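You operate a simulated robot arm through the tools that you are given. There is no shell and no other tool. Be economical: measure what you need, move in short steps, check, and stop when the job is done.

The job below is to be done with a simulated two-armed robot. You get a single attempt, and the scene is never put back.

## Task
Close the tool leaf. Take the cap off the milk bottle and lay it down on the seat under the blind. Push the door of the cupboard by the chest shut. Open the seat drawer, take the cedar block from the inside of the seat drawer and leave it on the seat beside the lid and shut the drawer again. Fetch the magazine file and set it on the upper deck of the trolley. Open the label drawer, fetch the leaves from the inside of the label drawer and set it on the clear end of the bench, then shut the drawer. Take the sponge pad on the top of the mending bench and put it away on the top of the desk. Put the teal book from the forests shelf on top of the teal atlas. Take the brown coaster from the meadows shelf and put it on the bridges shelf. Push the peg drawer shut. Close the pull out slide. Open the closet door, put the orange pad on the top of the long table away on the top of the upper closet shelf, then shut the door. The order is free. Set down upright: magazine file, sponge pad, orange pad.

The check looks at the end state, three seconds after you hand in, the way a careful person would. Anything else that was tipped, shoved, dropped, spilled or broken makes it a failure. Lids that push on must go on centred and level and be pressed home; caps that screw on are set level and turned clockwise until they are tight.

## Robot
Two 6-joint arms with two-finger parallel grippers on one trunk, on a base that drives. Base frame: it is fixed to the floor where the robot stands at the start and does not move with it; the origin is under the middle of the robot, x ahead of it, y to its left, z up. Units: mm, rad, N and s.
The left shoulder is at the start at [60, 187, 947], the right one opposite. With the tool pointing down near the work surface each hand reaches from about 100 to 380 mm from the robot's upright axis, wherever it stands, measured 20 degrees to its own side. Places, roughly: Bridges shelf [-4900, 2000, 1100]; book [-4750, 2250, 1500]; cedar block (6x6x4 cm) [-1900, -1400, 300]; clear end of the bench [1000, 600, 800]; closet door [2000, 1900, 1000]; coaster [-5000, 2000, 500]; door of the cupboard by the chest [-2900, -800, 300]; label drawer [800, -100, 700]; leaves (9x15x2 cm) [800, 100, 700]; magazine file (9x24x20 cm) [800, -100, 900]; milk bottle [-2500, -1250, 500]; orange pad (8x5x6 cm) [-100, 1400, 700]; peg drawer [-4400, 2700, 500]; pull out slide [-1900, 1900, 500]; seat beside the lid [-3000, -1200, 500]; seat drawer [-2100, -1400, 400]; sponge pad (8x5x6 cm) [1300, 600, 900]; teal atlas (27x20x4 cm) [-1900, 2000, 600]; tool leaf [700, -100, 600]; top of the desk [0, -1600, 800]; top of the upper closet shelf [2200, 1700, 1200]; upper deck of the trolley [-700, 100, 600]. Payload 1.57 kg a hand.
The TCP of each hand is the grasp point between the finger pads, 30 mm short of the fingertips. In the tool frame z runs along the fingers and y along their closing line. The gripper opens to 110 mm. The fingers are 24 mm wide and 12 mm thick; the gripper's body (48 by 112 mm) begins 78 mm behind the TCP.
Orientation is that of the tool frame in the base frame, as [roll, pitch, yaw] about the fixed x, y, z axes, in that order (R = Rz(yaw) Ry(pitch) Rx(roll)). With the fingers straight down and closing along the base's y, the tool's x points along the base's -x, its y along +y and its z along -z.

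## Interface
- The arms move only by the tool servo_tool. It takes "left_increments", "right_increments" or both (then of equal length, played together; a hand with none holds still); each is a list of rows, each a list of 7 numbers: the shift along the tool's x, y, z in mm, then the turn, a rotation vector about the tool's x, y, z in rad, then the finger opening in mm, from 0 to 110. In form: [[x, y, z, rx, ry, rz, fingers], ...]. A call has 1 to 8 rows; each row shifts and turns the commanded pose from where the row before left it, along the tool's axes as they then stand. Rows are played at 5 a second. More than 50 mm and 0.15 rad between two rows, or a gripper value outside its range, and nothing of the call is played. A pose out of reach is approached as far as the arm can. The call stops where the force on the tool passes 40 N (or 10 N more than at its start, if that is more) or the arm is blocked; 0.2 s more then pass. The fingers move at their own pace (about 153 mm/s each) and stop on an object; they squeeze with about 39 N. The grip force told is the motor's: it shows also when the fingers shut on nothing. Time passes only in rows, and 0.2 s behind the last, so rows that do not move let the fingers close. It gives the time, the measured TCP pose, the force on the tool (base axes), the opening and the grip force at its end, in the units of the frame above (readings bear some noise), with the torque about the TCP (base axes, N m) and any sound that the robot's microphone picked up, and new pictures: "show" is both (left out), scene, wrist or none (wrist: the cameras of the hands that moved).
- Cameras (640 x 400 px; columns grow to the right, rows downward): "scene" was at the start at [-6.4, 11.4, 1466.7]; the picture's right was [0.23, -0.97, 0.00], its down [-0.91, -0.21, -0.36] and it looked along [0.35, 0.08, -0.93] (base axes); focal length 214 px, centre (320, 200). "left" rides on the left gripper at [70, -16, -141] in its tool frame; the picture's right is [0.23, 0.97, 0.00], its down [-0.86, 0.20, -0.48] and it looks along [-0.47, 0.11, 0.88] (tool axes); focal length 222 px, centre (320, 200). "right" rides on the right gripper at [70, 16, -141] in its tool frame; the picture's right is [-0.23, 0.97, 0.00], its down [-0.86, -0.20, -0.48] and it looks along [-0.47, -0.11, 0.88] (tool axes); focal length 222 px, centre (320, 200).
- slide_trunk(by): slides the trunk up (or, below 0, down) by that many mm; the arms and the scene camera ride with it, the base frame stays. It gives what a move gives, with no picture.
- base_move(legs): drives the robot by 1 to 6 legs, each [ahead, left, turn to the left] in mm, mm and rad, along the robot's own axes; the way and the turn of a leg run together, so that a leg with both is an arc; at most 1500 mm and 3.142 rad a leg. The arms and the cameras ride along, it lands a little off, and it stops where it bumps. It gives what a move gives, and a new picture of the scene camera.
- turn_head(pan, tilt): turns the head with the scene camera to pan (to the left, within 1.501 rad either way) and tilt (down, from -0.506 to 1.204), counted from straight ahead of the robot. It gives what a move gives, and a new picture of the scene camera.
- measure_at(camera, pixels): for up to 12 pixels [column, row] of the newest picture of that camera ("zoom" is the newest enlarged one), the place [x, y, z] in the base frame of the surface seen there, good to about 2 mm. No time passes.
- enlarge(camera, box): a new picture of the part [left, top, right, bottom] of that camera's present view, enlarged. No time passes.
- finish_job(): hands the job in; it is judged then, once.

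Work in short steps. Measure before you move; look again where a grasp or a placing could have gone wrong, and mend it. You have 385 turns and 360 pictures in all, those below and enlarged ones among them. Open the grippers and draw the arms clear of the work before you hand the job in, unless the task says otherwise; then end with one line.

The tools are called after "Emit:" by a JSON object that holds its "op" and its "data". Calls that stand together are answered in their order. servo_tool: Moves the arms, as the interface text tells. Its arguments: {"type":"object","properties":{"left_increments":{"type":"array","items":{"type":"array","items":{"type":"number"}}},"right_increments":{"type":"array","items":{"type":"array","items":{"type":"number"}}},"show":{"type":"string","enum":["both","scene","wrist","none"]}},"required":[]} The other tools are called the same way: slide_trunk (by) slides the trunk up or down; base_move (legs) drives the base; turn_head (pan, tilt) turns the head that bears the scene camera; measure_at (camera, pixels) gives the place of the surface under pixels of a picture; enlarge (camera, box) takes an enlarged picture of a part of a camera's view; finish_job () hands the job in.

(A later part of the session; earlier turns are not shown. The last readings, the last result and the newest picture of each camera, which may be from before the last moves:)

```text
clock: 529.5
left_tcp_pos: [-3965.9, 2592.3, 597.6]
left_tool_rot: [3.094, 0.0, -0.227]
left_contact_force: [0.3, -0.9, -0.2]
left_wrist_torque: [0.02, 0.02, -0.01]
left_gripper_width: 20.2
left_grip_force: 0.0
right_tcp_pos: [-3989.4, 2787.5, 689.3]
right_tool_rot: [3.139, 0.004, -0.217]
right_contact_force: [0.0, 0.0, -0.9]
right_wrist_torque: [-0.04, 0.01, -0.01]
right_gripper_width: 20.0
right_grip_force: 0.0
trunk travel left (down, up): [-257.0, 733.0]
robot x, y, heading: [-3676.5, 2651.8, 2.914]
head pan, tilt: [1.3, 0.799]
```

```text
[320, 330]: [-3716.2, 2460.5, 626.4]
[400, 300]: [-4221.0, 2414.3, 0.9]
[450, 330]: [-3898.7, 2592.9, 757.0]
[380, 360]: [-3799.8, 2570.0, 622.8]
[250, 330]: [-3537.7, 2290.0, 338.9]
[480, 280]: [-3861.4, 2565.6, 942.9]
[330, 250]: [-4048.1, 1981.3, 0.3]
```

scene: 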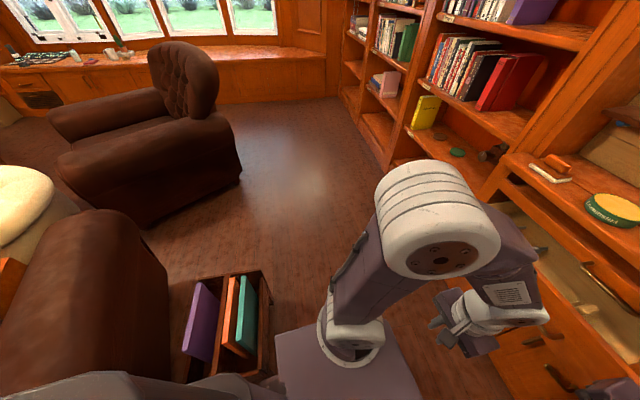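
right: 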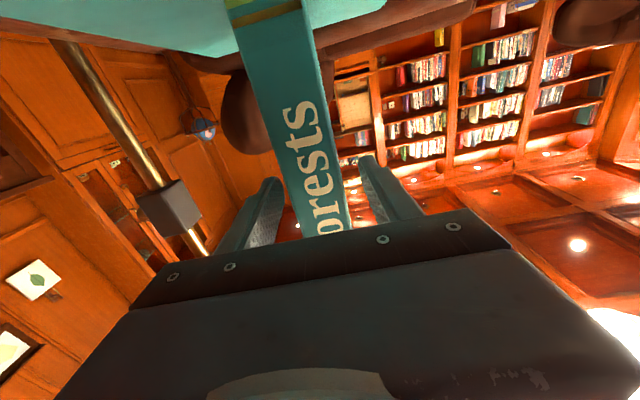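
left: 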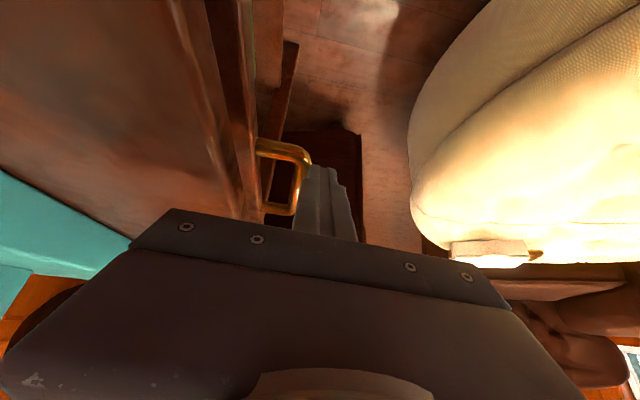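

I touched the folder rack lightly at my rear-left corner. I pull forward 190 and re-align; the left hand can push the drawer from here.

Emit:
{"op": "base_move", "data": {"legs": [[190, 0, 0], [0, 0, -0.09]]}}

Emit:
{"op": "servo_tool", "data": {"left_increments": [[-20, 0, 0, 0, -0.12, 0, 0], [-20, 0, 0, 0, -0.12, 0, 0], [-20, 0, 0, 0, -0.12, 0, 0], [-20, 0, 0, 0, -0.12, 0, 0]], "show": "wrist"}}

```text
clock: 531.5
left_tcp_pos: [-4159.3, 2662.5, 597.3]
left_tool_rot: [3.095, 0.0, -0.318]
left_contact_force: [0.1, 1.2, -0.2]
left_wrist_torque: [0.0, 0.0, 0.01]
left_gripper_width: 20.0
left_grip_force: 0.1
right_tcp_pos: [-4163.3, 2857.5, 689.1]
right_tool_rot: [3.139, 0.003, -0.31]
right_contact_force: [0.0, -0.4, 0.3]
right_wrist_torque: [-0.03, -0.01, -0.02]
right_gripper_width: 20.0
right_grip_force: 0.0
trunk travel left (down, up): [-257.0, 733.0]
robot x, y, heading: [-3864.3, 2701.1, 2.821]
head pan, tilt: [1.3, 0.799]
```

scene: 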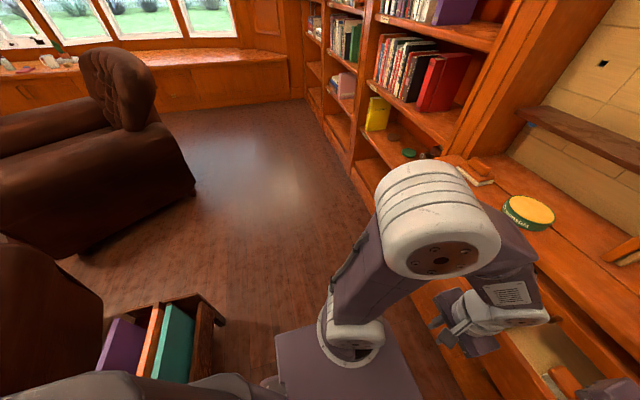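

```text
clock: 532.5
left_tcp_pos: [-4236.7, 2690.2, 614.1]
left_tool_rot: [3.088, 0.479, -0.343]
left_contact_force: [1.6, -0.8, -1.4]
left_wrist_torque: [-0.02, -0.08, -0.02]
left_gripper_width: 0.2
left_grip_force: 21.2
left hand out of reach, approached as far as the arm can: row 4
right_tcp_pos: [-4164.0, 2857.8, 688.9]
right_tool_rot: [3.138, 0.004, -0.312]
right_contact_force: [-0.2, -0.3, 0.4]
right_wrist_torque: [-0.03, 0.05, 0.01]
right_gripper_width: 20.1
right_grip_force: 0.1
trunk travel left (down, up): [-257.0, 733.0]
robot x, y, heading: [-3859.4, 2698.3, 2.829]
head pan, tilt: [1.3, 0.799]
```

left: 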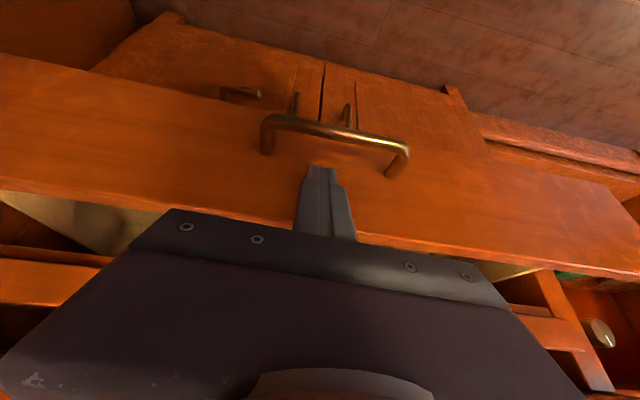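

The finger stands at the drawer face above its handle. I measure face, handle and the cabinet frame (closed plane).

Emit:
{"op": "measure_at", "data": {"camera": "left", "pixels": [[280, 200], [380, 220], [340, 130], [250, 215], [500, 230], [545, 290], [20, 265], [60, 250], [480, 120], [420, 245]]}}

```text
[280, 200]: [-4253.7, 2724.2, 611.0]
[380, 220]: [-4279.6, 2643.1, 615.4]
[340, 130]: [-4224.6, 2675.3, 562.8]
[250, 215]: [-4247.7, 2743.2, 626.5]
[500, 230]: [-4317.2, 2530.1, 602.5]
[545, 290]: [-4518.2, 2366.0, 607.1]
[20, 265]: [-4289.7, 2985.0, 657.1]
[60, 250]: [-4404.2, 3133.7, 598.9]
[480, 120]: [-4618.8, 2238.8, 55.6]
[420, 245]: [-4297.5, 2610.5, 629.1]
```

Face at d −4887; closed plane ≈ −5015. I back 45, lower 25 to press on the handle bar, then push ahead.

Emit:
{"op": "base_move", "data": {"legs": [[-50, 0, 0]]}}

Emit:
{"op": "slide_trunk", "data": {"by": -26}}

Emit:
{"op": "base_move", "data": {"legs": [[140, 0, 0], [25, 0, 0]]}}

Emit:
{"op": "servo_tool", "data": {"left_increments": [[-7, 0, 3.6, 0, 0, 0, 0], [-7, 0, 3.6, 0, 0, 0, 0], [-7, 0, 3.6, 0, 0, 0, 0], [-7, 0, 3.6, 0, 0, 0, 0], [-7, 0, 3.6, 0, 0, 0, 0]], "show": "wrist"}}

```text
clock: 533.4
left_tcp_pos: [-4187.8, 2675.9, 615.2]
left_tool_rot: [3.088, 0.477, -0.345]
left_contact_force: [-0.5, -0.3, 0.0]
left_wrist_torque: [0.04, -0.01, 0.01]
left_gripper_width: 0.2
left_grip_force: 21.5
right_tcp_pos: [-4115.2, 2842.2, 689.4]
right_tool_rot: [3.14, 0.005, -0.311]
right_contact_force: [0.3, -0.3, 0.4]
right_wrist_torque: [-0.01, 0.01, 0.05]
right_gripper_width: 19.8
right_grip_force: 0.1
trunk travel left (down, up): [-257.0, 733.0]
robot x, y, heading: [-3811.4, 2685.2, 2.822]
head pan, tilt: [1.3, 0.799]
```

scene: 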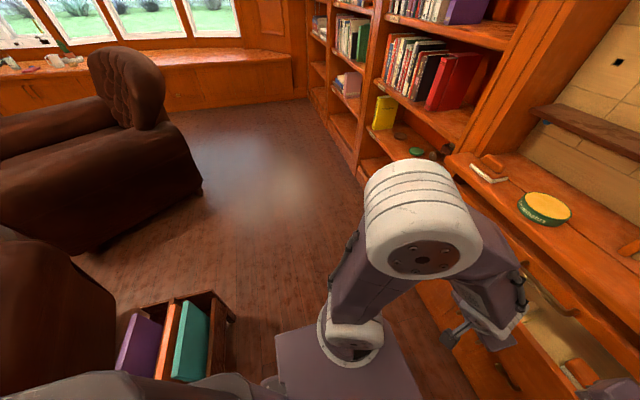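

```text
clock: 534.2
left_tcp_pos: [-4190.3, 2675.0, 588.1]
left_tool_rot: [3.089, 0.478, -0.343]
left_contact_force: [0.2, -1.1, -0.4]
left_wrist_torque: [0.01, -0.01, -0.01]
left_gripper_width: 0.1
left_grip_force: 21.0
right_tcp_pos: [-4115.5, 2843.5, 662.6]
right_tool_rot: [3.139, 0.006, -0.311]
right_contact_force: [-0.3, -0.4, -0.4]
right_wrist_torque: [0.03, 0.02, 0.02]
right_gripper_width: 20.0
right_grip_force: 0.2
trunk travel left (down, up): [-231.0, 759.0]
robot x, y, heading: [-3812.6, 2684.1, 2.823]
head pan, tilt: [1.3, 0.799]
```

```text
clock: 535.6
left_tcp_pos: [-4318.0, 2719.2, 590.6]
left_tool_rot: [3.093, 0.482, -0.34]
left_contact_force: [6.9, -1.9, 9.3]
left_wrist_torque: [0.07, -0.09, -0.08]
left_gripper_width: 0.0
left_grip_force: 21.0
right_tcp_pos: [-4245.6, 2885.1, 664.0]
right_tool_rot: [3.14, 0.006, -0.31]
right_contact_force: [0.1, 0.0, 0.1]
right_wrist_torque: [-0.02, 0.0, -0.02]
right_gripper_width: 19.8
right_grip_force: 0.1
trunk travel left (down, up): [-231.0, 759.0]
robot x, y, heading: [-3947.8, 2728.7, 2.827]
head pan, tilt: [1.3, 0.799]
stopped in leg 1: the force on the tool passed its limit (the readings are from after the stop); the commanded pose is now the measured one
```

scene: 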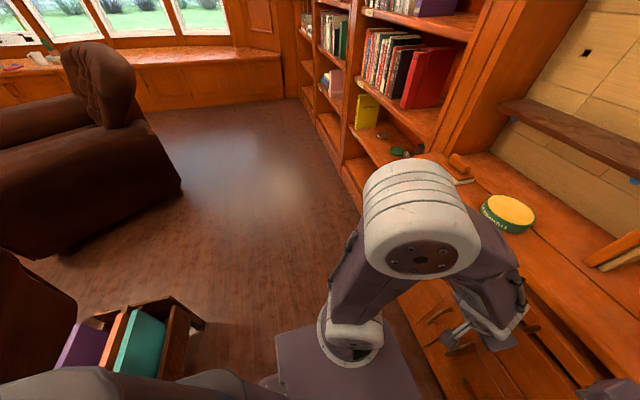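

```text
clock: 536.0
left_tcp_pos: [-4318.0, 2718.8, 589.1]
left_tool_rot: [3.089, 0.48, -0.343]
left_contact_force: [23.4, -4.4, 25.9]
left_wrist_torque: [0.22, -0.19, -0.16]
left_gripper_width: 0.1
left_grip_force: 21.1
right_tcp_pos: [-4243.1, 2884.2, 664.7]
right_tool_rot: [3.138, 0.007, -0.308]
right_contact_force: [0.8, 0.0, -0.5]
right_wrist_torque: [0.02, -0.03, -0.02]
right_gripper_width: 19.9
right_grip_force: 0.1
trunk travel left (down, up): [-231.0, 759.0]
robot x, y, heading: [-3942.6, 2727.8, 2.826]
head pan, tilt: [1.3, 0.799]
stopped in row 1 (left hand): the force on the tool passed its limit (the readings are from after the stop); the commanded pose is now the measured one
```

left: 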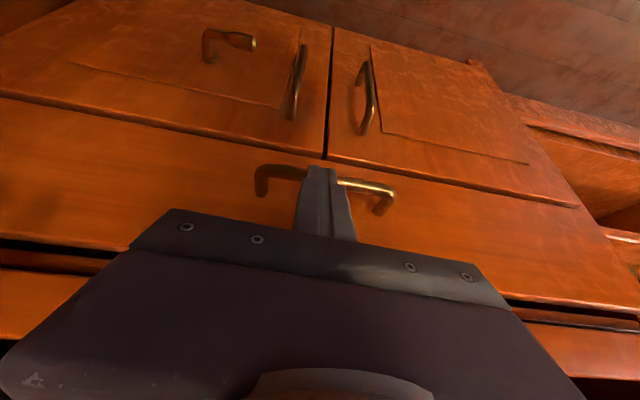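

I check flushness against the doors below and the rail.

Emit:
{"op": "measure_at", "data": {"camera": "left", "pixels": [[200, 170], [450, 230], [230, 110], [430, 150], [60, 280], [560, 330], [100, 200], [540, 260]]}}

```text
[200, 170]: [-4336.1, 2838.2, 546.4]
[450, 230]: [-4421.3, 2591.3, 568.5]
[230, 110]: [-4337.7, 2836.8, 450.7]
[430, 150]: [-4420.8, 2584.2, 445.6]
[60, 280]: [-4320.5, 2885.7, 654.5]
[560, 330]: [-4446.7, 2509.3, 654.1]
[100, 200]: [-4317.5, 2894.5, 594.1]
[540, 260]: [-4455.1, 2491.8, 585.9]
```

The peg drawer is flush. Now the coaster: I fold the left hand, back 120 and strafe left 1210 to bay three.

Emit:
{"op": "base_move", "data": {"legs": [[-130, 0, 0]]}}

Emit:
{"op": "servo_tool", "data": {"left_increments": [[20, 0, -30, 0, 0.12, 0, 20], [20, 0, -30, 0, 0.12, 0, 20], [30, 0, -30, 0, 0.12, 0, 20], [30, 0, -30, 0, 0.12, 0, 20], [40, 0, 0, 0, 0, 0, 20]], "show": "none"}}

Emit:
{"op": "base_move", "data": {"legs": [[0, 1195, 0]]}}

Emit:
{"op": "turn_head", "data": {"pan": -0.1, "tilt": 0.5}}

```text
clock: 537.6
left_tcp_pos: [-4199.0, 2678.0, 589.8]
left_tool_rot: [3.09, 0.482, -0.34]
left_contact_force: [0.7, -2.9, 9.3]
left_wrist_torque: [0.04, 0.17, 0.05]
left_gripper_width: 0.0
left_grip_force: 21.9
right_tcp_pos: [-4120.0, 2843.1, 662.4]
right_tool_rot: [3.139, 0.005, -0.308]
right_contact_force: [0.2, 0.6, -0.1]
right_wrist_torque: [0.03, 0.04, -0.02]
right_gripper_width: 19.9
right_grip_force: 0.1
trunk travel left (down, up): [-231.0, 759.0]
robot x, y, heading: [-3820.5, 2684.4, 2.83]
head pan, tilt: [1.3, 0.799]
stopped in leg 1: the force on the tool passed its limit (the readings are from after the stop); the commanded pose is now the measured one
```

scene: 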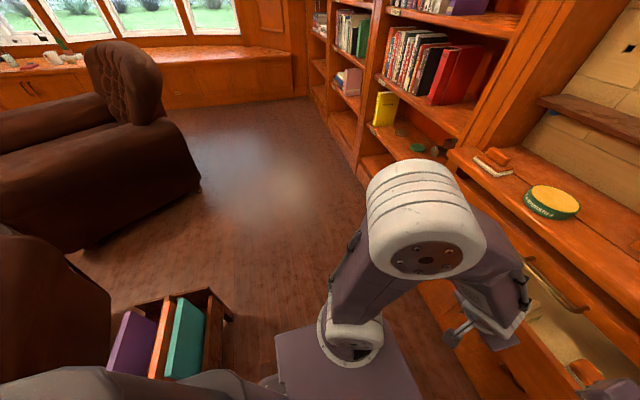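

```text
clock: 538.8
left_tcp_pos: [-4057.3, 2656.2, 664.7]
left_tool_rot: [3.095, -0.006, -0.318]
left_contact_force: [-0.2, -0.3, -0.3]
left_wrist_torque: [0.03, 0.02, 0.03]
left_gripper_width: 19.8
left_grip_force: 0.0
left hand out of reach, approached as far as the arm can: row 4, 5
right_tcp_pos: [-4120.7, 2844.2, 663.0]
right_tool_rot: [3.139, 0.006, -0.309]
right_contact_force: [0.2, 0.1, -0.1]
right_wrist_torque: [-0.02, -0.01, 0.0]
right_gripper_width: 20.0
right_grip_force: 0.1
trunk travel left (down, up): [-231.0, 759.0]
robot x, y, heading: [-3821.3, 2683.9, 2.827]
head pan, tilt: [1.3, 0.799]
```

```text
clock: 544.9
left_tcp_pos: [-4434.3, 1515.8, 664.5]
left_tool_rot: [3.094, -0.004, -0.325]
left_contact_force: [0.9, 0.0, -0.1]
left_wrist_torque: [-0.04, -0.03, 0.0]
left_gripper_width: 20.0
left_grip_force: 0.0
right_tcp_pos: [-4496.3, 1703.7, 661.8]
right_tool_rot: [3.138, 0.006, -0.316]
right_contact_force: [-1.0, -0.1, 0.6]
right_wrist_torque: [0.02, -0.02, 0.0]
right_gripper_width: 20.1
right_grip_force: 0.0
trunk travel left (down, up): [-231.0, 759.0]
robot x, y, heading: [-4195.8, 1541.8, 2.821]
head pan, tilt: [1.3, 0.799]
```

scene: 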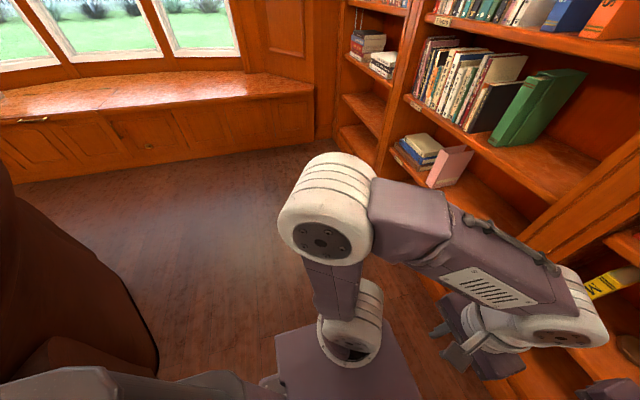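

```text
clock: 546.4
left_tcp_pos: [-4435.1, 1517.1, 663.7]
left_tool_rot: [3.095, -0.004, -0.325]
left_contact_force: [0.2, -0.3, 0.0]
left_wrist_torque: [0.0, -0.05, 0.02]
left_gripper_width: 19.9
left_grip_force: 0.1
right_tcp_pos: [-4495.8, 1705.0, 663.2]
right_tool_rot: [3.14, 0.007, -0.316]
right_contact_force: [0.8, -0.2, 0.1]
right_wrist_torque: [0.01, -0.03, -0.03]
right_gripper_width: 20.1
right_grip_force: 0.1
trunk travel left (down, up): [-231.0, 759.0]
robot x, y, heading: [-4196.9, 1541.9, 2.822]
head pan, tilt: [-0.099, 0.499]
```

scene: 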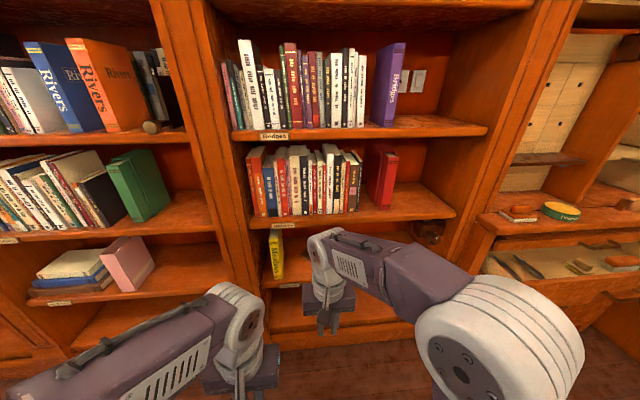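

Note: the peg drawer seems to have been dragged open again by the hooked finger — I'll redo it after. Now I extend the right hand and pitch it level for the coaster.

Emit:
{"op": "base_move", "data": {"legs": [[-120, 0, 0]]}}

Emit:
{"op": "servo_tool", "data": {"right_increments": [[-45, 0, 0, 0, 0, 0, 60], [-45, 0, 0, 0, 0, 0, 60], [-45, 0, 0, 0, 0, 0, 60], [-45, 0, 0, 0, -0.12, 0, 60], [-30, 0, 0, 0, -0.145, 0, 60], [0, 0, 0, 0, -0.145, 0, 60], [0, 0, 0, 0, -0.145, 0, 60], [0, 0, 0, 0, -0.145, 0, 60]], "show": "none"}}

Emit:
{"op": "servo_tool", "data": {"right_increments": [[-20, 0, -10, 0, -0.145, 0, 60], [-20, 0, -10, 0, -0.145, 0, 60], [-20, 0, -10, 0, -0.145, 0, 60], [-20, 0, 0, 0, -0.145, 0, 60], [-20, 0, 0, 0, -0.13, 0, 60], [-20, 0, 0, 0, -0.1, 0, 60]], "show": "none"}}

```text
clock: 547.6
left_tcp_pos: [-4320.2, 1478.8, 663.1]
left_tool_rot: [3.096, -0.005, -0.324]
left_contact_force: [-0.1, 0.2, 0.6]
left_wrist_torque: [-0.02, 0.02, 0.03]
left_gripper_width: 20.1
left_grip_force: 0.1
right_tcp_pos: [-4381.1, 1666.0, 663.7]
right_tool_rot: [3.139, 0.005, -0.316]
right_contact_force: [0.8, 0.1, -0.2]
right_wrist_torque: [0.01, 0.01, -0.01]
right_gripper_width: 20.0
right_grip_force: 0.0
trunk travel left (down, up): [-231.0, 759.0]
robot x, y, heading: [-4078.9, 1504.3, 2.818]
head pan, tilt: [-0.099, 0.499]
```

scene: 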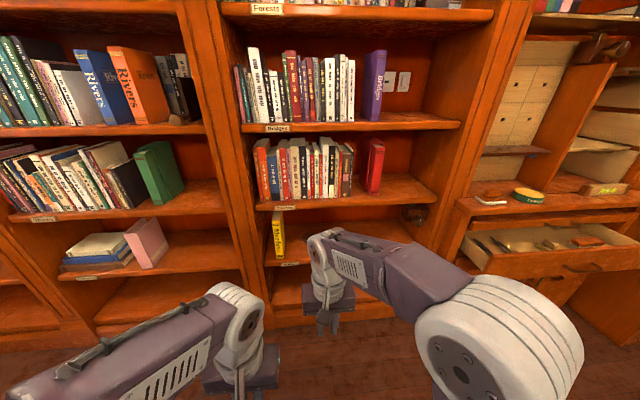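

```text
clock: 549.4
left_tcp_pos: [-4319.6, 1478.7, 663.7]
left_tool_rot: [3.095, -0.003, -0.323]
left_contact_force: [0.0, -0.9, -0.3]
left_wrist_torque: [0.0, -0.02, -0.01]
left_gripper_width: 20.0
left_grip_force: 0.1
right_tcp_pos: [-4579.3, 1731.1, 668.8]
right_tool_rot: [3.142, 0.707, -0.317]
right_contact_force: [-1.2, -0.3, 0.7]
right_wrist_torque: [0.0, 0.0, 0.02]
right_gripper_width: 59.7
right_grip_force: 0.1
trunk travel left (down, up): [-231.0, 759.0]
robot x, y, heading: [-4083.5, 1508.5, 2.819]
head pan, tilt: [-0.099, 0.499]
```

```text
clock: 550.8
left_tcp_pos: [-4318.9, 1479.0, 664.2]
left_tool_rot: [3.094, -0.004, -0.322]
left_contact_force: [0.9, 0.0, -0.6]
left_wrist_torque: [0.01, 0.02, -0.03]
left_gripper_width: 20.2
left_grip_force: 0.1
right_tcp_pos: [-4614.5, 1742.2, 788.9]
right_tool_rot: [3.102, 1.516, -0.354]
right_contact_force: [0.4, -0.1, 0.1]
right_wrist_torque: [0.0, 0.01, 0.01]
right_gripper_width: 60.1
right_grip_force: 0.0
trunk travel left (down, up): [-231.0, 759.0]
robot x, y, heading: [-4081.6, 1505.4, 2.821]
head pan, tilt: [-0.099, 0.499]
```

Level achieved. I lower the trunk 231 and bring the hand down a further ~75 to coaster height, then look.

Emit:
{"op": "slide_trunk", "data": {"by": -230}}

Emit:
{"op": "servo_tool", "data": {"right_increments": [[20, 0, 15, 0, 0.03, 0, 105], [20, 0, 15, 0, 0.03, 0, 105], [20, 0, 10, 0, 0, 0, 105]], "show": "wrist"}}

```text
clock: 553.2
left_tcp_pos: [-4318.9, 1478.3, 433.2]
left_tool_rot: [3.094, -0.006, -0.325]
left_contact_force: [-0.1, -0.3, 0.0]
left_wrist_torque: [0.0, 0.02, -0.02]
left_gripper_width: 20.1
left_grip_force: 0.1
right_tcp_pos: [-4614.7, 1742.6, 558.3]
right_tool_rot: [3.121, 1.515, -0.337]
right_contact_force: [0.1, -0.1, 0.0]
right_wrist_torque: [0.02, 0.0, -0.01]
right_gripper_width: 59.7
right_grip_force: 0.0
trunk travel left (down, up): [-1.0, 989.0]
robot x, y, heading: [-4086.0, 1507.0, 2.82]
head pan, tilt: [-0.099, 0.499]
```

```text
clock: 554.0
left_tcp_pos: [-4320.9, 1477.8, 434.3]
left_tool_rot: [3.094, -0.005, -0.323]
left_contact_force: [-0.2, -0.3, -0.2]
left_wrist_torque: [0.01, -0.01, -0.01]
left_gripper_width: 20.0
left_grip_force: 0.1
right_tcp_pos: [-4647.7, 1752.7, 495.6]
right_tool_rot: [3.134, 1.456, -0.323]
right_contact_force: [-0.7, -0.1, -0.1]
right_wrist_torque: [0.01, -0.04, -0.02]
right_gripper_width: 104.7
right_grip_force: 0.0
trunk travel left (down, up): [-1.0, 989.0]
robot x, y, heading: [-4077.0, 1506.4, 2.818]
head pan, tilt: [-0.099, 0.499]
```

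right: 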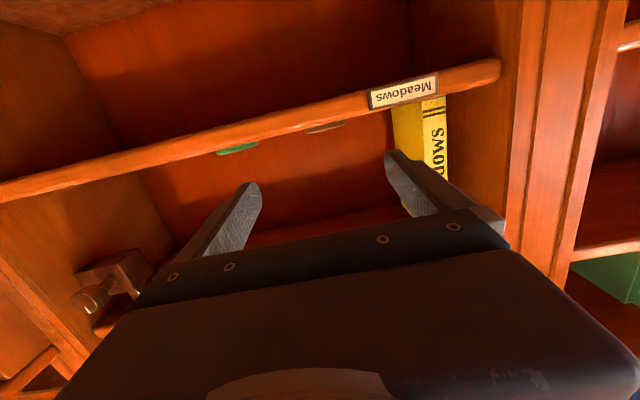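

The brown coaster is at (325,127) (edge-on). I get a scene close-up from the head for its exact position.

Emit:
{"op": "enlarge", "data": {"camera": "scene", "box": [240, 160, 440, 300]}}

Emit:
{"op": "measure_at", "data": {"camera": "right", "pixels": [[325, 128], [308, 131], [342, 124], [237, 149], [430, 120], [400, 130], [300, 140]]}}

```text
2.86 times, centred on (340, 230) of scene
```

zoom: 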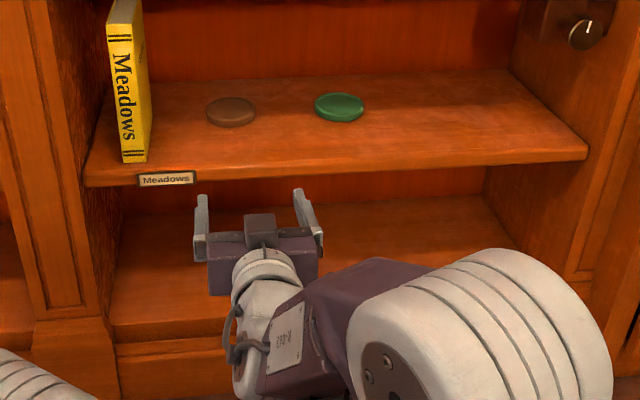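

```text
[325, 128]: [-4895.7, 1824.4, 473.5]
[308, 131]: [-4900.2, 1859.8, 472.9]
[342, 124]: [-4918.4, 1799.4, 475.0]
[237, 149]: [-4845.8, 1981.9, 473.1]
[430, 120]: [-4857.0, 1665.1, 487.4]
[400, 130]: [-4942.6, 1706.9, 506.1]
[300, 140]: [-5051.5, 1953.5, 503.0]
```

Nice view: brown coaster at zoom (231,112). I measure it.

Emit:
{"op": "measure_at", "data": {"camera": "zoom", "pixels": [[231, 108], [208, 112], [254, 112], [231, 98], [231, 124], [231, 118], [145, 150], [160, 100], [320, 108], [250, 180]]}}

```text
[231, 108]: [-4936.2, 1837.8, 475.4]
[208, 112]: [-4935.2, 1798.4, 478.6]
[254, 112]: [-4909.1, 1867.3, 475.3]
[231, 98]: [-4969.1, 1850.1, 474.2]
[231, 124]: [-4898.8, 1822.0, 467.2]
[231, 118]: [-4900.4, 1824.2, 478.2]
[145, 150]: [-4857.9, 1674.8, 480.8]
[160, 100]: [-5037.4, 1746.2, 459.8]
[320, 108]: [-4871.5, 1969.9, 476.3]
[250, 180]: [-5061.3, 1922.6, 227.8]
```

Coaster: centre (−4935,1836), Ø≈75, top 476. I lower 13, shift 12 left, open to 100 and drive in 250.

Emit:
{"op": "servo_tool", "data": {"right_increments": [[13, 12, 0, 0, 0, 0, 104]], "show": "none"}}

Emit:
{"op": "base_move", "data": {"legs": [[240, 0, 0]]}}

Emit:
{"op": "enlarge", "data": {"camera": "scene", "box": [240, 140, 440, 280]}}

```text
clock: 554.4
left_tcp_pos: [-4319.5, 1478.6, 433.5]
left_tool_rot: [3.095, -0.004, -0.324]
left_contact_force: [0.2, -0.1, 0.8]
left_wrist_torque: [0.03, 0.02, 0.05]
left_gripper_width: 19.9
left_grip_force: 0.1
right_tcp_pos: [-4649.2, 1740.5, 483.2]
right_tool_rot: [3.133, 1.456, -0.326]
right_contact_force: [-0.8, -0.2, -0.2]
right_wrist_torque: [0.03, 0.0, 0.01]
right_gripper_width: 104.2
right_grip_force: 0.1
trunk travel left (down, up): [-1.0, 989.0]
robot x, y, heading: [-4079.1, 1505.1, 2.82]
head pan, tilt: [-0.099, 0.499]
```

```text
clock: 556.2
left_tcp_pos: [-4548.0, 1555.0, 434.3]
left_tool_rot: [3.095, -0.005, -0.325]
left_contact_force: [0.4, 0.5, 0.3]
left_wrist_torque: [0.01, -0.01, -0.03]
left_gripper_width: 20.0
left_grip_force: 0.0
right_tcp_pos: [-4875.8, 1818.8, 483.5]
right_tool_rot: [3.132, 1.455, -0.327]
right_contact_force: [0.4, 0.5, -1.0]
right_wrist_torque: [0.0, 0.02, -0.03]
right_gripper_width: 103.8
right_grip_force: 0.1
trunk travel left (down, up): [-1.0, 989.0]
robot x, y, heading: [-4307.7, 1583.5, 2.819]
head pan, tilt: [-0.099, 0.499]
```

scene: 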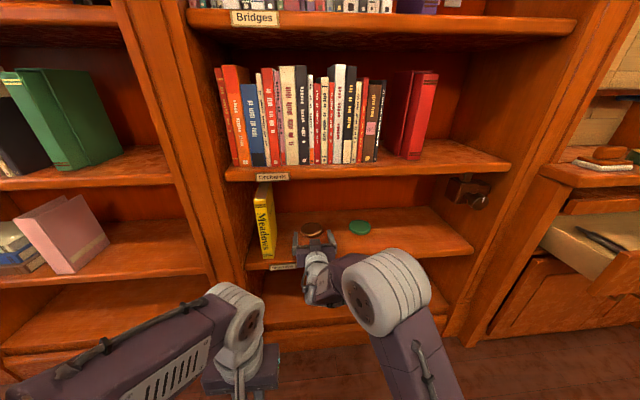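

```text
2.86 times, centred on (340, 210) of scene
```

zoom: 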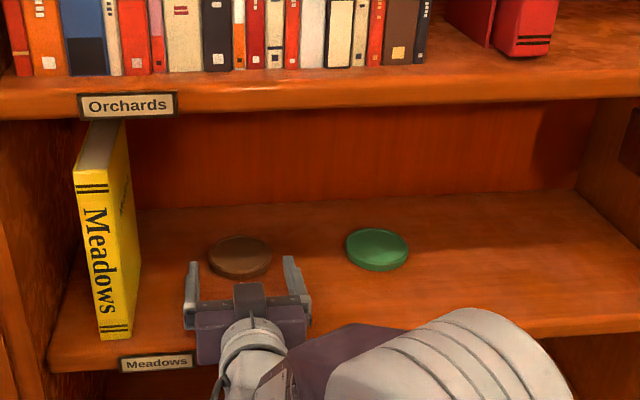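

Well aligned. I advance 44 mm, lower 2 and close.

Emit:
{"op": "servo_tool", "data": {"right_increments": [[2, 0, 22, 0, 0, 0, 104], [0, 0, 22, 0, 0, 0, 104], [0, 0, 0, 0, 0, 0, 40], [0, 0, 0, 0, 0, 0, 40], [0, 0, 0, 0, 0, 0, 40]], "show": "none"}}

```text
clock: 556.9
left_tcp_pos: [-4548.0, 1555.3, 434.3]
left_tool_rot: [3.095, -0.004, -0.326]
left_contact_force: [-0.6, 0.0, -0.1]
left_wrist_torque: [-0.01, 0.02, 0.0]
left_gripper_width: 20.0
left_grip_force: 0.1
right_tcp_pos: [-4916.2, 1829.8, 476.1]
right_tool_rot: [3.121, 1.455, -0.336]
right_contact_force: [10.4, -2.4, 5.1]
right_wrist_torque: [-0.1, -0.35, 0.22]
right_gripper_width: 82.2
right_grip_force: 23.3
trunk travel left (down, up): [-1.0, 989.0]
robot x, y, heading: [-4313.0, 1582.2, 2.819]
head pan, tilt: [-0.099, 0.499]
stopped in row 3 (right hand): the force on the tool passed its limit (the readings are from after the stop); the commanded pose is now the measured one
```

The tips brushed the shelf (pitch lowered them). I raise 5 and close again.

Emit:
{"op": "servo_tool", "data": {"right_increments": [[-5, 0, 0, 0, 0, 0, 90], [0, 0, 0, 0, 0, 0, 80], [0, 0, 0, 0, 0, 0, 40], [0, 0, 0, 0, 0, 0, 40], [0, 0, 0, 0, 0, 0, 40]], "show": "none"}}

Emit:
{"op": "enlarge", "data": {"camera": "scene", "box": [280, 190, 380, 270]}}

```text
clock: 558.1
left_tcp_pos: [-4549.0, 1555.4, 434.1]
left_tool_rot: [3.095, -0.003, -0.325]
left_contact_force: [0.2, 0.1, -0.3]
left_wrist_torque: [-0.02, -0.01, -0.01]
left_gripper_width: 19.9
left_grip_force: 0.0
right_tcp_pos: [-4917.2, 1830.6, 479.7]
right_tool_rot: [3.132, 1.449, -0.328]
right_contact_force: [-0.6, 0.4, 0.3]
right_wrist_torque: [-0.04, -0.02, 0.0]
right_gripper_width: 81.4
right_grip_force: 38.9
trunk travel left (down, up): [-1.0, 989.0]
robot x, y, heading: [-4309.6, 1581.3, 2.819]
head pan, tilt: [-0.099, 0.499]
```

```text
5.00 times, centred on (330, 230) of scene
```

zoom: 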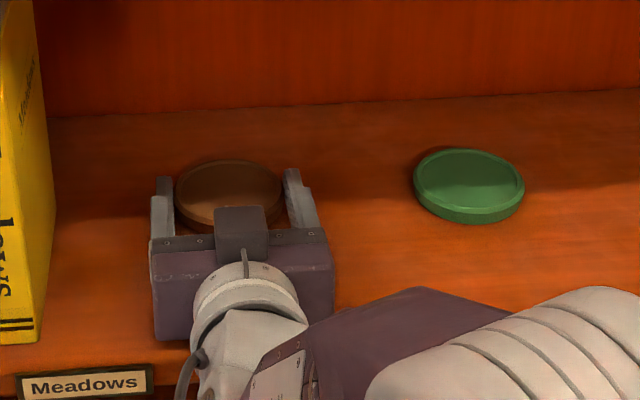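

Gripped (81 mm). I lift it 20 mm and back out 260.

Emit:
{"op": "servo_tool", "data": {"right_increments": [[-10, 0, 0, 0, 0, 0, 40], [-12, 0, 0, 0, 0, 0, 40]], "show": "none"}}

Emit:
{"op": "base_move", "data": {"legs": [[-270, 0, 0], [0, -345, 0]]}}

Emit:
{"op": "slide_trunk", "data": {"by": 400}}

Emit:
{"op": "slide_trunk", "data": {"by": 220}}

Emit:
{"op": "turn_head", "data": {"pan": -0.05, "tilt": 0.5}}

```text
clock: 558.7
left_tcp_pos: [-4547.9, 1555.4, 433.3]
left_tool_rot: [3.095, -0.004, -0.324]
left_contact_force: [0.1, 0.5, 0.1]
left_wrist_torque: [-0.02, -0.03, -0.02]
left_gripper_width: 20.2
left_grip_force: 0.1
right_tcp_pos: [-4919.7, 1833.7, 501.6]
right_tool_rot: [3.126, 1.451, -0.33]
right_contact_force: [0.1, 0.1, -0.4]
right_wrist_torque: [-0.03, -0.04, 0.04]
right_gripper_width: 81.9
right_grip_force: 38.9
trunk travel left (down, up): [-1.0, 989.0]
robot x, y, heading: [-4310.0, 1583.7, 2.82]
head pan, tilt: [-0.099, 0.499]
```

```text
clock: 562.4
left_tcp_pos: [-4184.3, 1789.9, 435.0]
left_tool_rot: [3.094, -0.003, -0.321]
left_contact_force: [-0.5, -0.6, 0.7]
left_wrist_torque: [0.0, -0.01, -0.03]
left_gripper_width: 20.2
left_grip_force: 0.1
right_tcp_pos: [-4556.0, 2066.3, 501.6]
right_tool_rot: [3.132, 1.45, -0.326]
right_contact_force: [0.3, 0.3, 0.0]
right_wrist_torque: [0.0, -0.04, -0.02]
right_gripper_width: 81.5
right_grip_force: 38.6
trunk travel left (down, up): [-1.0, 989.0]
robot x, y, heading: [-3948.8, 1822.8, 2.825]
head pan, tilt: [-0.099, 0.499]
```

scene: 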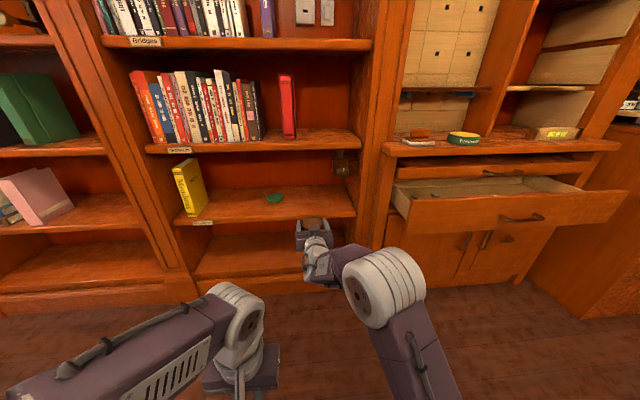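

```text
clock: 566.2
left_tcp_pos: [-4183.7, 1790.6, 833.9]
left_tool_rot: [3.096, -0.004, -0.322]
left_contact_force: [-0.3, 0.1, -1.2]
left_wrist_torque: [0.0, 0.03, 0.01]
left_gripper_width: 19.9
left_grip_force: 0.0
right_tcp_pos: [-4555.8, 2066.4, 902.1]
right_tool_rot: [3.131, 1.449, -0.324]
right_contact_force: [0.8, -0.9, 0.4]
right_wrist_torque: [-0.02, -0.02, 0.02]
right_gripper_width: 81.6
right_grip_force: 38.9
trunk travel left (down, up): [-401.0, 589.0]
robot x, y, heading: [-3944.8, 1820.4, 2.818]
head pan, tilt: [-0.099, 0.499]
```

```text
clock: 568.6
left_tcp_pos: [-4184.2, 1789.3, 1053.8]
left_tool_rot: [3.096, -0.004, -0.321]
left_contact_force: [-0.2, 0.5, 0.6]
left_wrist_torque: [0.0, 0.02, 0.01]
left_gripper_width: 19.9
left_grip_force: 0.1
right_tcp_pos: [-4555.4, 2067.4, 1120.6]
right_tool_rot: [3.129, 1.45, -0.325]
right_contact_force: [-1.0, -0.8, -0.8]
right_wrist_torque: [-0.01, -0.02, 0.01]
right_gripper_width: 81.6
right_grip_force: 38.8
trunk travel left (down, up): [-621.0, 369.0]
robot x, y, heading: [-3943.3, 1820.3, 2.821]
head pan, tilt: [-0.099, 0.499]
```

```text
clock: 569.2
left_tcp_pos: [-4182.6, 1789.5, 1053.8]
left_tool_rot: [3.095, -0.003, -0.321]
left_contact_force: [-1.0, 0.6, -1.1]
left_wrist_torque: [-0.01, -0.01, -0.06]
left_gripper_width: 20.3
left_grip_force: 0.0
right_tcp_pos: [-4556.5, 2067.0, 1121.8]
right_tool_rot: [3.13, 1.451, -0.324]
right_contact_force: [-0.2, -0.3, -0.4]
right_wrist_torque: [0.02, 0.0, 0.03]
right_gripper_width: 81.4
right_grip_force: 39.1
trunk travel left (down, up): [-621.0, 369.0]
robot x, y, heading: [-3945.0, 1820.5, 2.823]
head pan, tilt: [-0.051, 0.499]
```

scene: 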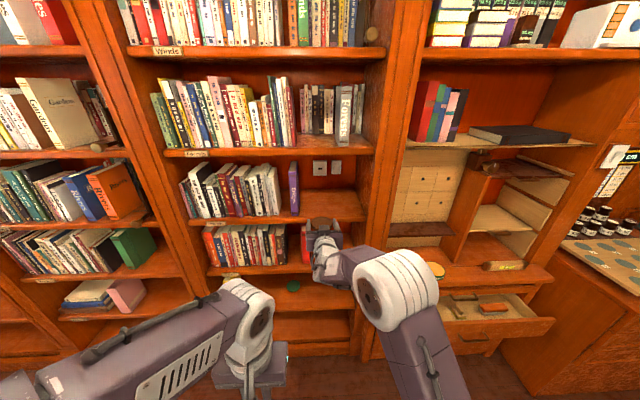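

I measure the free part of the Bridges shelf right of the purple book.

Emit:
{"op": "measure_at", "data": {"camera": "scene", "pixels": [[299, 200], [296, 213], [330, 205], [350, 205], [361, 213], [310, 218], [340, 195], [365, 195]]}}

```text
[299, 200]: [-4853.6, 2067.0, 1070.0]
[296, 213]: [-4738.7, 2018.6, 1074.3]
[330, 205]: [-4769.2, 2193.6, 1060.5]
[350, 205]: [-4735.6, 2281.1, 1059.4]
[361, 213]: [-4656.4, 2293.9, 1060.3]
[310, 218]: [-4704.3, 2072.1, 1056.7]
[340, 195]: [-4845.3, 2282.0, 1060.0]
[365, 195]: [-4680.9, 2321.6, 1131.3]
```

Free span s 470–750. I drive ahead 213 and right 30, then lower.

Emit:
{"op": "base_move", "data": {"legs": [[0, -30, 0], [213, 0, 0]]}}

Emit:
{"op": "servo_tool", "data": {"right_increments": [[15, 0, 0, 0, 0.0, 0, 40], [15, 0, 0, 0, 0, 0, 40], [5, 0, 0, 0, 0, 0, 40], [3, 0, 0, 0, 0, 0, 40], [2, 0, 0, 0, 0, 0, 40]], "show": "none"}}

```text
clock: 571.3
left_tcp_pos: [-4376.4, 1887.2, 1052.6]
left_tool_rot: [3.094, -0.002, -0.324]
left_contact_force: [-0.3, -0.7, -0.6]
left_wrist_torque: [-0.01, -0.04, 0.01]
left_gripper_width: 20.1
left_grip_force: 0.0
right_tcp_pos: [-4748.7, 2163.0, 1121.6]
right_tool_rot: [3.127, 1.45, -0.329]
right_contact_force: [-0.3, -0.2, -0.7]
right_wrist_torque: [-0.01, -0.01, 0.01]
right_gripper_width: 81.3
right_grip_force: 38.8
trunk travel left (down, up): [-621.0, 369.0]
robot x, y, heading: [-4139.2, 1913.4, 2.818]
head pan, tilt: [-0.051, 0.499]
```

scene: 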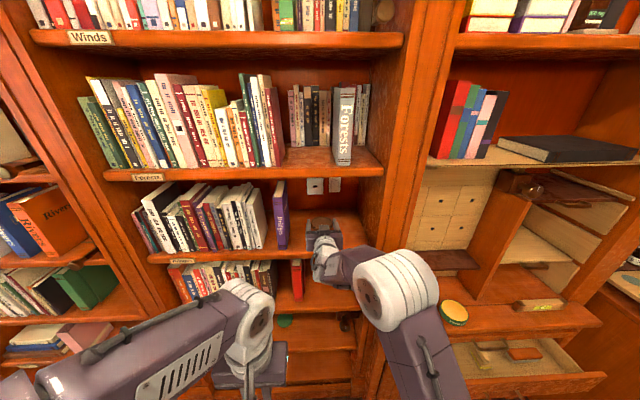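

```text
clock: 572.5
left_tcp_pos: [-4375.7, 1885.7, 1053.3]
left_tool_rot: [3.094, -0.006, -0.323]
left_contact_force: [0.0, 0.2, 0.1]
left_wrist_torque: [-0.03, 0.0, 0.03]
left_gripper_width: 20.0
left_grip_force: 0.0
right_tcp_pos: [-4744.3, 2160.3, 1084.4]
right_tool_rot: [3.13, 1.453, -0.327]
right_contact_force: [-0.2, -0.8, -1.8]
right_wrist_torque: [-0.03, 0.01, -0.03]
right_gripper_width: 81.5
right_grip_force: 39.5
trunk travel left (down, up): [-621.0, 369.0]
robot x, y, heading: [-4137.9, 1911.8, 2.822]
head pan, tilt: [-0.051, 0.499]
```

Almost down; a few more millimetres to contact.

Emit:
{"op": "servo_tool", "data": {"right_increments": [[2, 0, 0, 0, 0, 0, 40], [2, 0, 0, 0, 0, 0, 40], [1.5, 0, 0, 0, 0, 0, 40]], "show": "none"}}

```text
clock: 573.3
left_tcp_pos: [-4376.3, 1885.3, 1054.1]
left_tool_rot: [3.095, -0.004, -0.323]
left_contact_force: [0.1, 0.7, -0.1]
left_wrist_torque: [-0.04, 0.03, -0.03]
left_gripper_width: 19.8
left_grip_force: 0.1
right_tcp_pos: [-4743.2, 2160.3, 1077.5]
right_tool_rot: [3.127, 1.454, -0.332]
right_contact_force: [-1.9, 1.0, 6.6]
right_wrist_torque: [0.0, -0.13, -0.01]
right_gripper_width: 81.3
right_grip_force: 38.8
trunk travel left (down, up): [-621.0, 369.0]
robot x, y, heading: [-4135.4, 1915.0, 2.82]
head pan, tilt: [-0.051, 0.499]
```

Contact. I open, raise 8, back out, and check.

Emit:
{"op": "servo_tool", "data": {"right_increments": [[0, 0, 0, 0, 0, 0, 100], [0, 0, 0, 0, 0, 0, 100], [-3, 0, -20, 0, 0, 0, 100], [-3, 0, -40, 0, 0, 0, 100]], "show": "none"}}

Emit:
{"op": "base_move", "data": {"legs": [[-180, 0, 0]]}}

Emit:
{"op": "enlarge", "data": {"camera": "scene", "box": [180, 150, 420, 280]}}

```text
clock: 574.3
left_tcp_pos: [-4375.5, 1885.9, 1055.1]
left_tool_rot: [3.093, -0.003, -0.324]
left_contact_force: [-0.7, -1.3, -0.5]
left_wrist_torque: [0.02, 0.07, -0.04]
left_gripper_width: 19.9
left_grip_force: 0.0
right_tcp_pos: [-4685.2, 2142.5, 1091.9]
right_tool_rot: [3.126, 1.452, -0.328]
right_contact_force: [0.3, 0.3, -0.1]
right_wrist_torque: [0.03, -0.01, 0.0]
right_gripper_width: 100.0
right_grip_force: 0.0
trunk travel left (down, up): [-621.0, 369.0]
robot x, y, heading: [-4134.3, 1912.0, 2.82]
head pan, tilt: [-0.051, 0.499]
```

```text
clock: 575.8
left_tcp_pos: [-4212.9, 1830.7, 1053.2]
left_tool_rot: [3.095, -0.004, -0.322]
left_contact_force: [0.5, 0.6, -0.3]
left_wrist_torque: [-0.02, 0.0, -0.02]
left_gripper_width: 19.9
left_grip_force: 0.1
right_tcp_pos: [-4524.0, 2087.7, 1090.8]
right_tool_rot: [3.129, 1.451, -0.322]
right_contact_force: [-0.2, 0.0, 0.8]
right_wrist_torque: [-0.01, -0.04, -0.01]
right_gripper_width: 100.1
right_grip_force: 0.0
trunk travel left (down, up): [-621.0, 369.0]
robot x, y, heading: [-3974.1, 1859.7, 2.823]
head pan, tilt: [-0.051, 0.499]
```

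scene: 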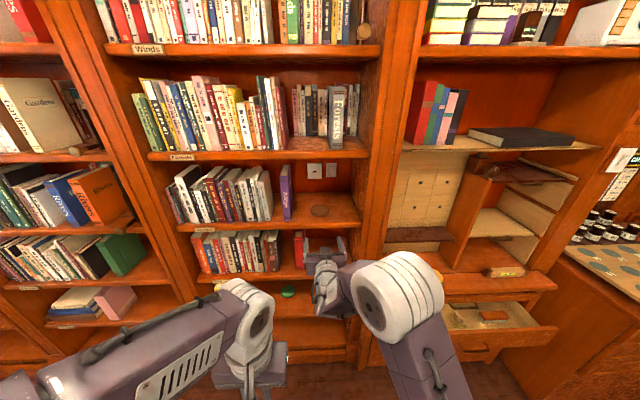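

```text
2.67 times, centred on (300, 215) of scene
```

zoom: 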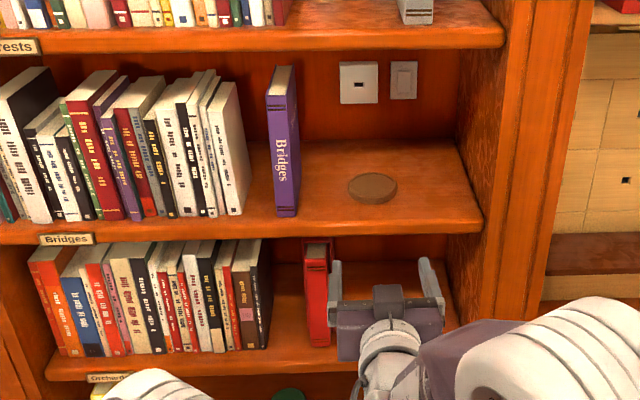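

The coaster is on the Bridges shelf. For the peg drawer I retract the level right hand 110 mm, strafe right 590 and go lower, fingers closed.

Emit:
{"op": "servo_tool", "data": {"right_increments": [[0, 0, -40, 0, 0, 0, 0], [0, 0, -40, 0, 0, 0, 0], [0, 0, -35, 0, 0, 0, 0]], "show": "none"}}

Emit:
{"op": "base_move", "data": {"legs": [[25, 0, 0], [0, -595, 0]]}}

```text
clock: 576.5
left_tcp_pos: [-4212.7, 1831.0, 1055.9]
left_tool_rot: [3.093, -0.004, -0.32]
left_contact_force: [0.1, -0.5, -0.7]
left_wrist_torque: [-0.02, -0.02, -0.02]
left_gripper_width: 20.0
left_grip_force: 0.0
right_tcp_pos: [-4413.8, 2051.0, 1106.7]
right_tool_rot: [3.13, 1.452, -0.326]
right_contact_force: [-0.8, 0.8, -0.1]
right_wrist_torque: [-0.01, 0.02, 0.02]
right_gripper_width: 0.0
right_grip_force: 21.5
trunk travel left (down, up): [-621.0, 369.0]
robot x, y, heading: [-3974.8, 1859.8, 2.822]
head pan, tilt: [-0.051, 0.499]
```

```text
clock: 580.3
left_tcp_pos: [-4051.4, 2399.3, 1054.0]
left_tool_rot: [3.094, -0.004, -0.321]
left_contact_force: [0.2, -0.1, -0.8]
left_wrist_torque: [-0.01, -0.02, 0.0]
left_gripper_width: 20.1
left_grip_force: 0.1
right_tcp_pos: [-4253.6, 2620.1, 1105.4]
right_tool_rot: [3.132, 1.45, -0.322]
right_contact_force: [0.6, -0.1, -0.2]
right_wrist_torque: [-0.02, 0.0, -0.01]
right_gripper_width: 0.0
right_grip_force: 21.4
trunk travel left (down, up): [-621.0, 369.0]
robot x, y, heading: [-3812.8, 2427.3, 2.82]
head pan, tilt: [-0.051, 0.499]
```

scene: 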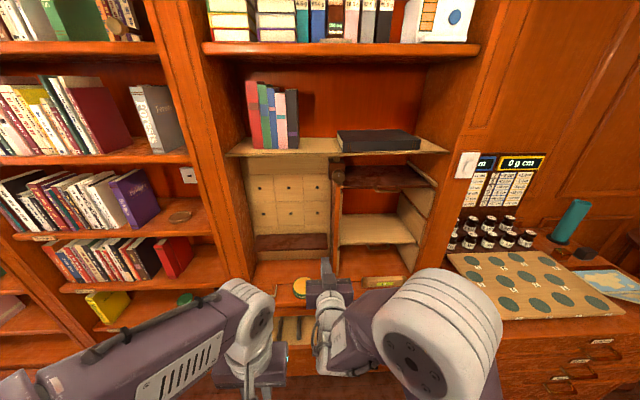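

I measure where the drawer front stands now.

Emit:
{"op": "measure_at", "data": {"camera": "scene", "pixels": [[290, 350], [300, 372], [280, 330], [350, 370], [295, 360], [270, 300]]}}

```text
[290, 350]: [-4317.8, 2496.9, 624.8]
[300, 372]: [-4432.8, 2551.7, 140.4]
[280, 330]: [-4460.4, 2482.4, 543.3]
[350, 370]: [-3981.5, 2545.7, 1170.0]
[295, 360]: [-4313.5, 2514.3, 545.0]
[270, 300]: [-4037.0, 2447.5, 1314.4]
```

Face at d −4878, bar to −4836. I retract the arm 35 more, back 25, and lower the trunk to z≈606.

Emit:
{"op": "servo_tool", "data": {"right_increments": [[0, 0, -20, 0, 0, 0, 0], [0, 0, -20, 0, 0, 0, 0]], "show": "none"}}

Emit:
{"op": "base_move", "data": {"legs": [[-22, 0, 0]]}}

Emit:
{"op": "slide_trunk", "data": {"by": -400}}

Emit:
{"op": "slide_trunk", "data": {"by": -100}}

```text
clock: 580.9
left_tcp_pos: [-4051.0, 2399.3, 1053.8]
left_tool_rot: [3.094, -0.003, -0.32]
left_contact_force: [0.5, -0.1, -0.7]
left_wrist_torque: [-0.02, 0.0, 0.01]
left_gripper_width: 20.2
left_grip_force: 0.0
right_tcp_pos: [-4229.5, 2599.4, 1114.6]
right_tool_rot: [3.134, 1.451, -0.322]
right_contact_force: [0.5, 0.4, -0.7]
right_wrist_torque: [0.0, -0.02, 0.01]
right_gripper_width: 0.0
right_grip_force: 21.2
right hand out of reach, approached as far as the arm can: row 1, 2
trunk travel left (down, up): [-621.0, 369.0]
robot x, y, heading: [-3811.0, 2426.0, 2.821]
head pan, tilt: [-0.051, 0.499]
```

```text
clock: 581.7
left_tcp_pos: [-4032.6, 2394.4, 1053.8]
left_tool_rot: [3.094, -0.008, -0.32]
left_contact_force: [0.1, 0.0, 0.2]
left_wrist_torque: [0.0, -0.01, 0.02]
left_gripper_width: 19.9
left_grip_force: 0.0
right_tcp_pos: [-4211.3, 2592.4, 1113.3]
right_tool_rot: [3.13, 1.446, -0.322]
right_contact_force: [0.6, 1.2, -0.5]
right_wrist_torque: [0.01, -0.03, 0.0]
right_gripper_width: 0.0
right_grip_force: 21.4
trunk travel left (down, up): [-621.0, 369.0]
robot x, y, heading: [-3790.6, 2423.0, 2.818]
head pan, tilt: [-0.051, 0.499]
```

scene: 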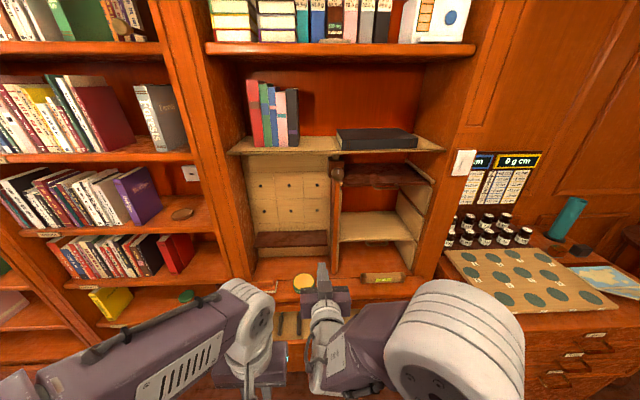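

```text
clock: 585.5
left_tcp_pos: [-4030.2, 2393.4, 653.5]
left_tool_rot: [3.094, -0.003, -0.321]
left_contact_force: [-0.7, 0.7, -0.1]
left_wrist_torque: [0.02, -0.01, 0.0]
left_gripper_width: 19.7
left_grip_force: 0.2
right_tcp_pos: [-4208.8, 2592.8, 714.3]
right_tool_rot: [3.129, 1.45, -0.323]
right_contact_force: [0.4, 0.5, 0.4]
right_wrist_torque: [0.01, -0.02, 0.0]
right_gripper_width: 0.2
right_grip_force: 21.1
trunk travel left (down, up): [-221.0, 769.0]
robot x, y, heading: [-3789.0, 2421.4, 2.82]
head pan, tilt: [-0.051, 0.499]
```

```text
clock: 586.9
left_tcp_pos: [-4030.5, 2392.8, 553.4]
left_tool_rot: [3.095, -0.004, -0.322]
left_contact_force: [0.4, -0.4, 1.1]
left_wrist_torque: [0.02, 0.0, -0.02]
left_gripper_width: 20.0
left_grip_force: 0.1
right_tcp_pos: [-4209.2, 2593.0, 613.3]
right_tool_rot: [3.131, 1.451, -0.325]
right_contact_force: [-0.6, 0.2, -0.2]
right_wrist_torque: [0.02, 0.01, -0.01]
right_gripper_width: 0.1
right_grip_force: 21.2
trunk travel left (down, up): [-121.0, 869.0]
robot x, y, heading: [-3792.7, 2422.2, 2.823]
head pan, tilt: [-0.051, 0.499]
```

In front of the face at z≈610, clear above the bar. I push ahead 160, then finish gently.

Emit:
{"op": "base_move", "data": {"legs": [[160, 0, 0]]}}

Emit:
{"op": "servo_tool", "data": {"right_increments": [[0, 0, 6, 0, 0, 0, 0], [0, 0, 6, 0, 0, 0, 0], [0, 0, 6, 0, 0, 0, 0], [0, 0, 6, 0, 0, 0, 0]], "show": "wrist"}}

```text
clock: 588.3
left_tcp_pos: [-4185.0, 2444.5, 553.8]
left_tool_rot: [3.095, -0.003, -0.323]
left_contact_force: [0.0, 0.2, 0.9]
left_wrist_torque: [0.03, 0.0, 0.03]
left_gripper_width: 19.9
left_grip_force: 0.1
right_tcp_pos: [-4362.2, 2645.9, 614.0]
right_tool_rot: [3.133, 1.448, -0.326]
right_contact_force: [0.4, -0.4, 0.0]
right_wrist_torque: [0.01, 0.0, -0.04]
right_gripper_width: 0.0
right_grip_force: 20.9
trunk travel left (down, up): [-121.0, 869.0]
robot x, y, heading: [-3946.2, 2474.6, 2.826]
head pan, tilt: [-0.051, 0.499]
```

scene: 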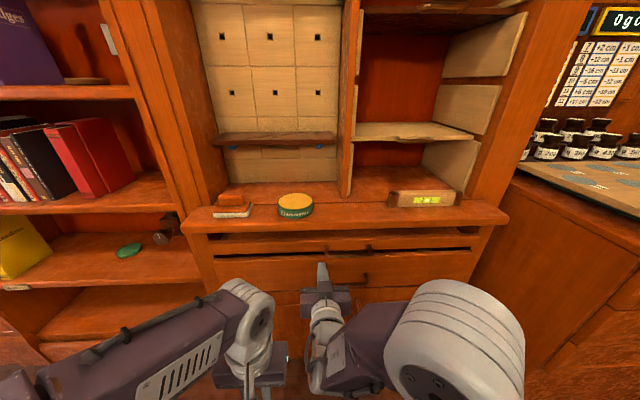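

```text
clock: 588.9
left_tcp_pos: [-4181.4, 2444.1, 555.2]
left_tool_rot: [3.095, -0.001, -0.327]
left_contact_force: [-0.9, -0.7, 0.6]
left_wrist_torque: [0.02, 0.01, -0.02]
left_gripper_width: 19.9
left_grip_force: 0.0
right_tcp_pos: [-4368.9, 2646.3, 613.0]
right_tool_rot: [3.138, 1.45, -0.319]
right_contact_force: [25.3, -7.1, 7.7]
right_wrist_torque: [0.14, 0.47, -0.13]
right_gripper_width: 0.0
right_grip_force: 21.3
trunk travel left (down, up): [-121.0, 869.0]
robot x, y, heading: [-3945.3, 2470.5, 2.814]
head pan, tilt: [-0.051, 0.499]
stopped in row 3 (right hand): the force on the tool passed its limit (the readings are from after the stop); the commanded pose is now the measured one
```

right: 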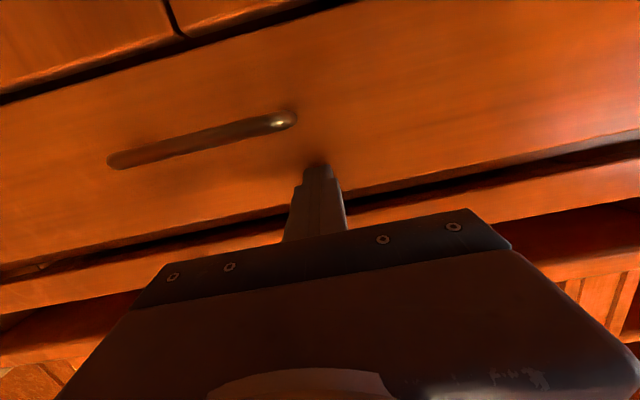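

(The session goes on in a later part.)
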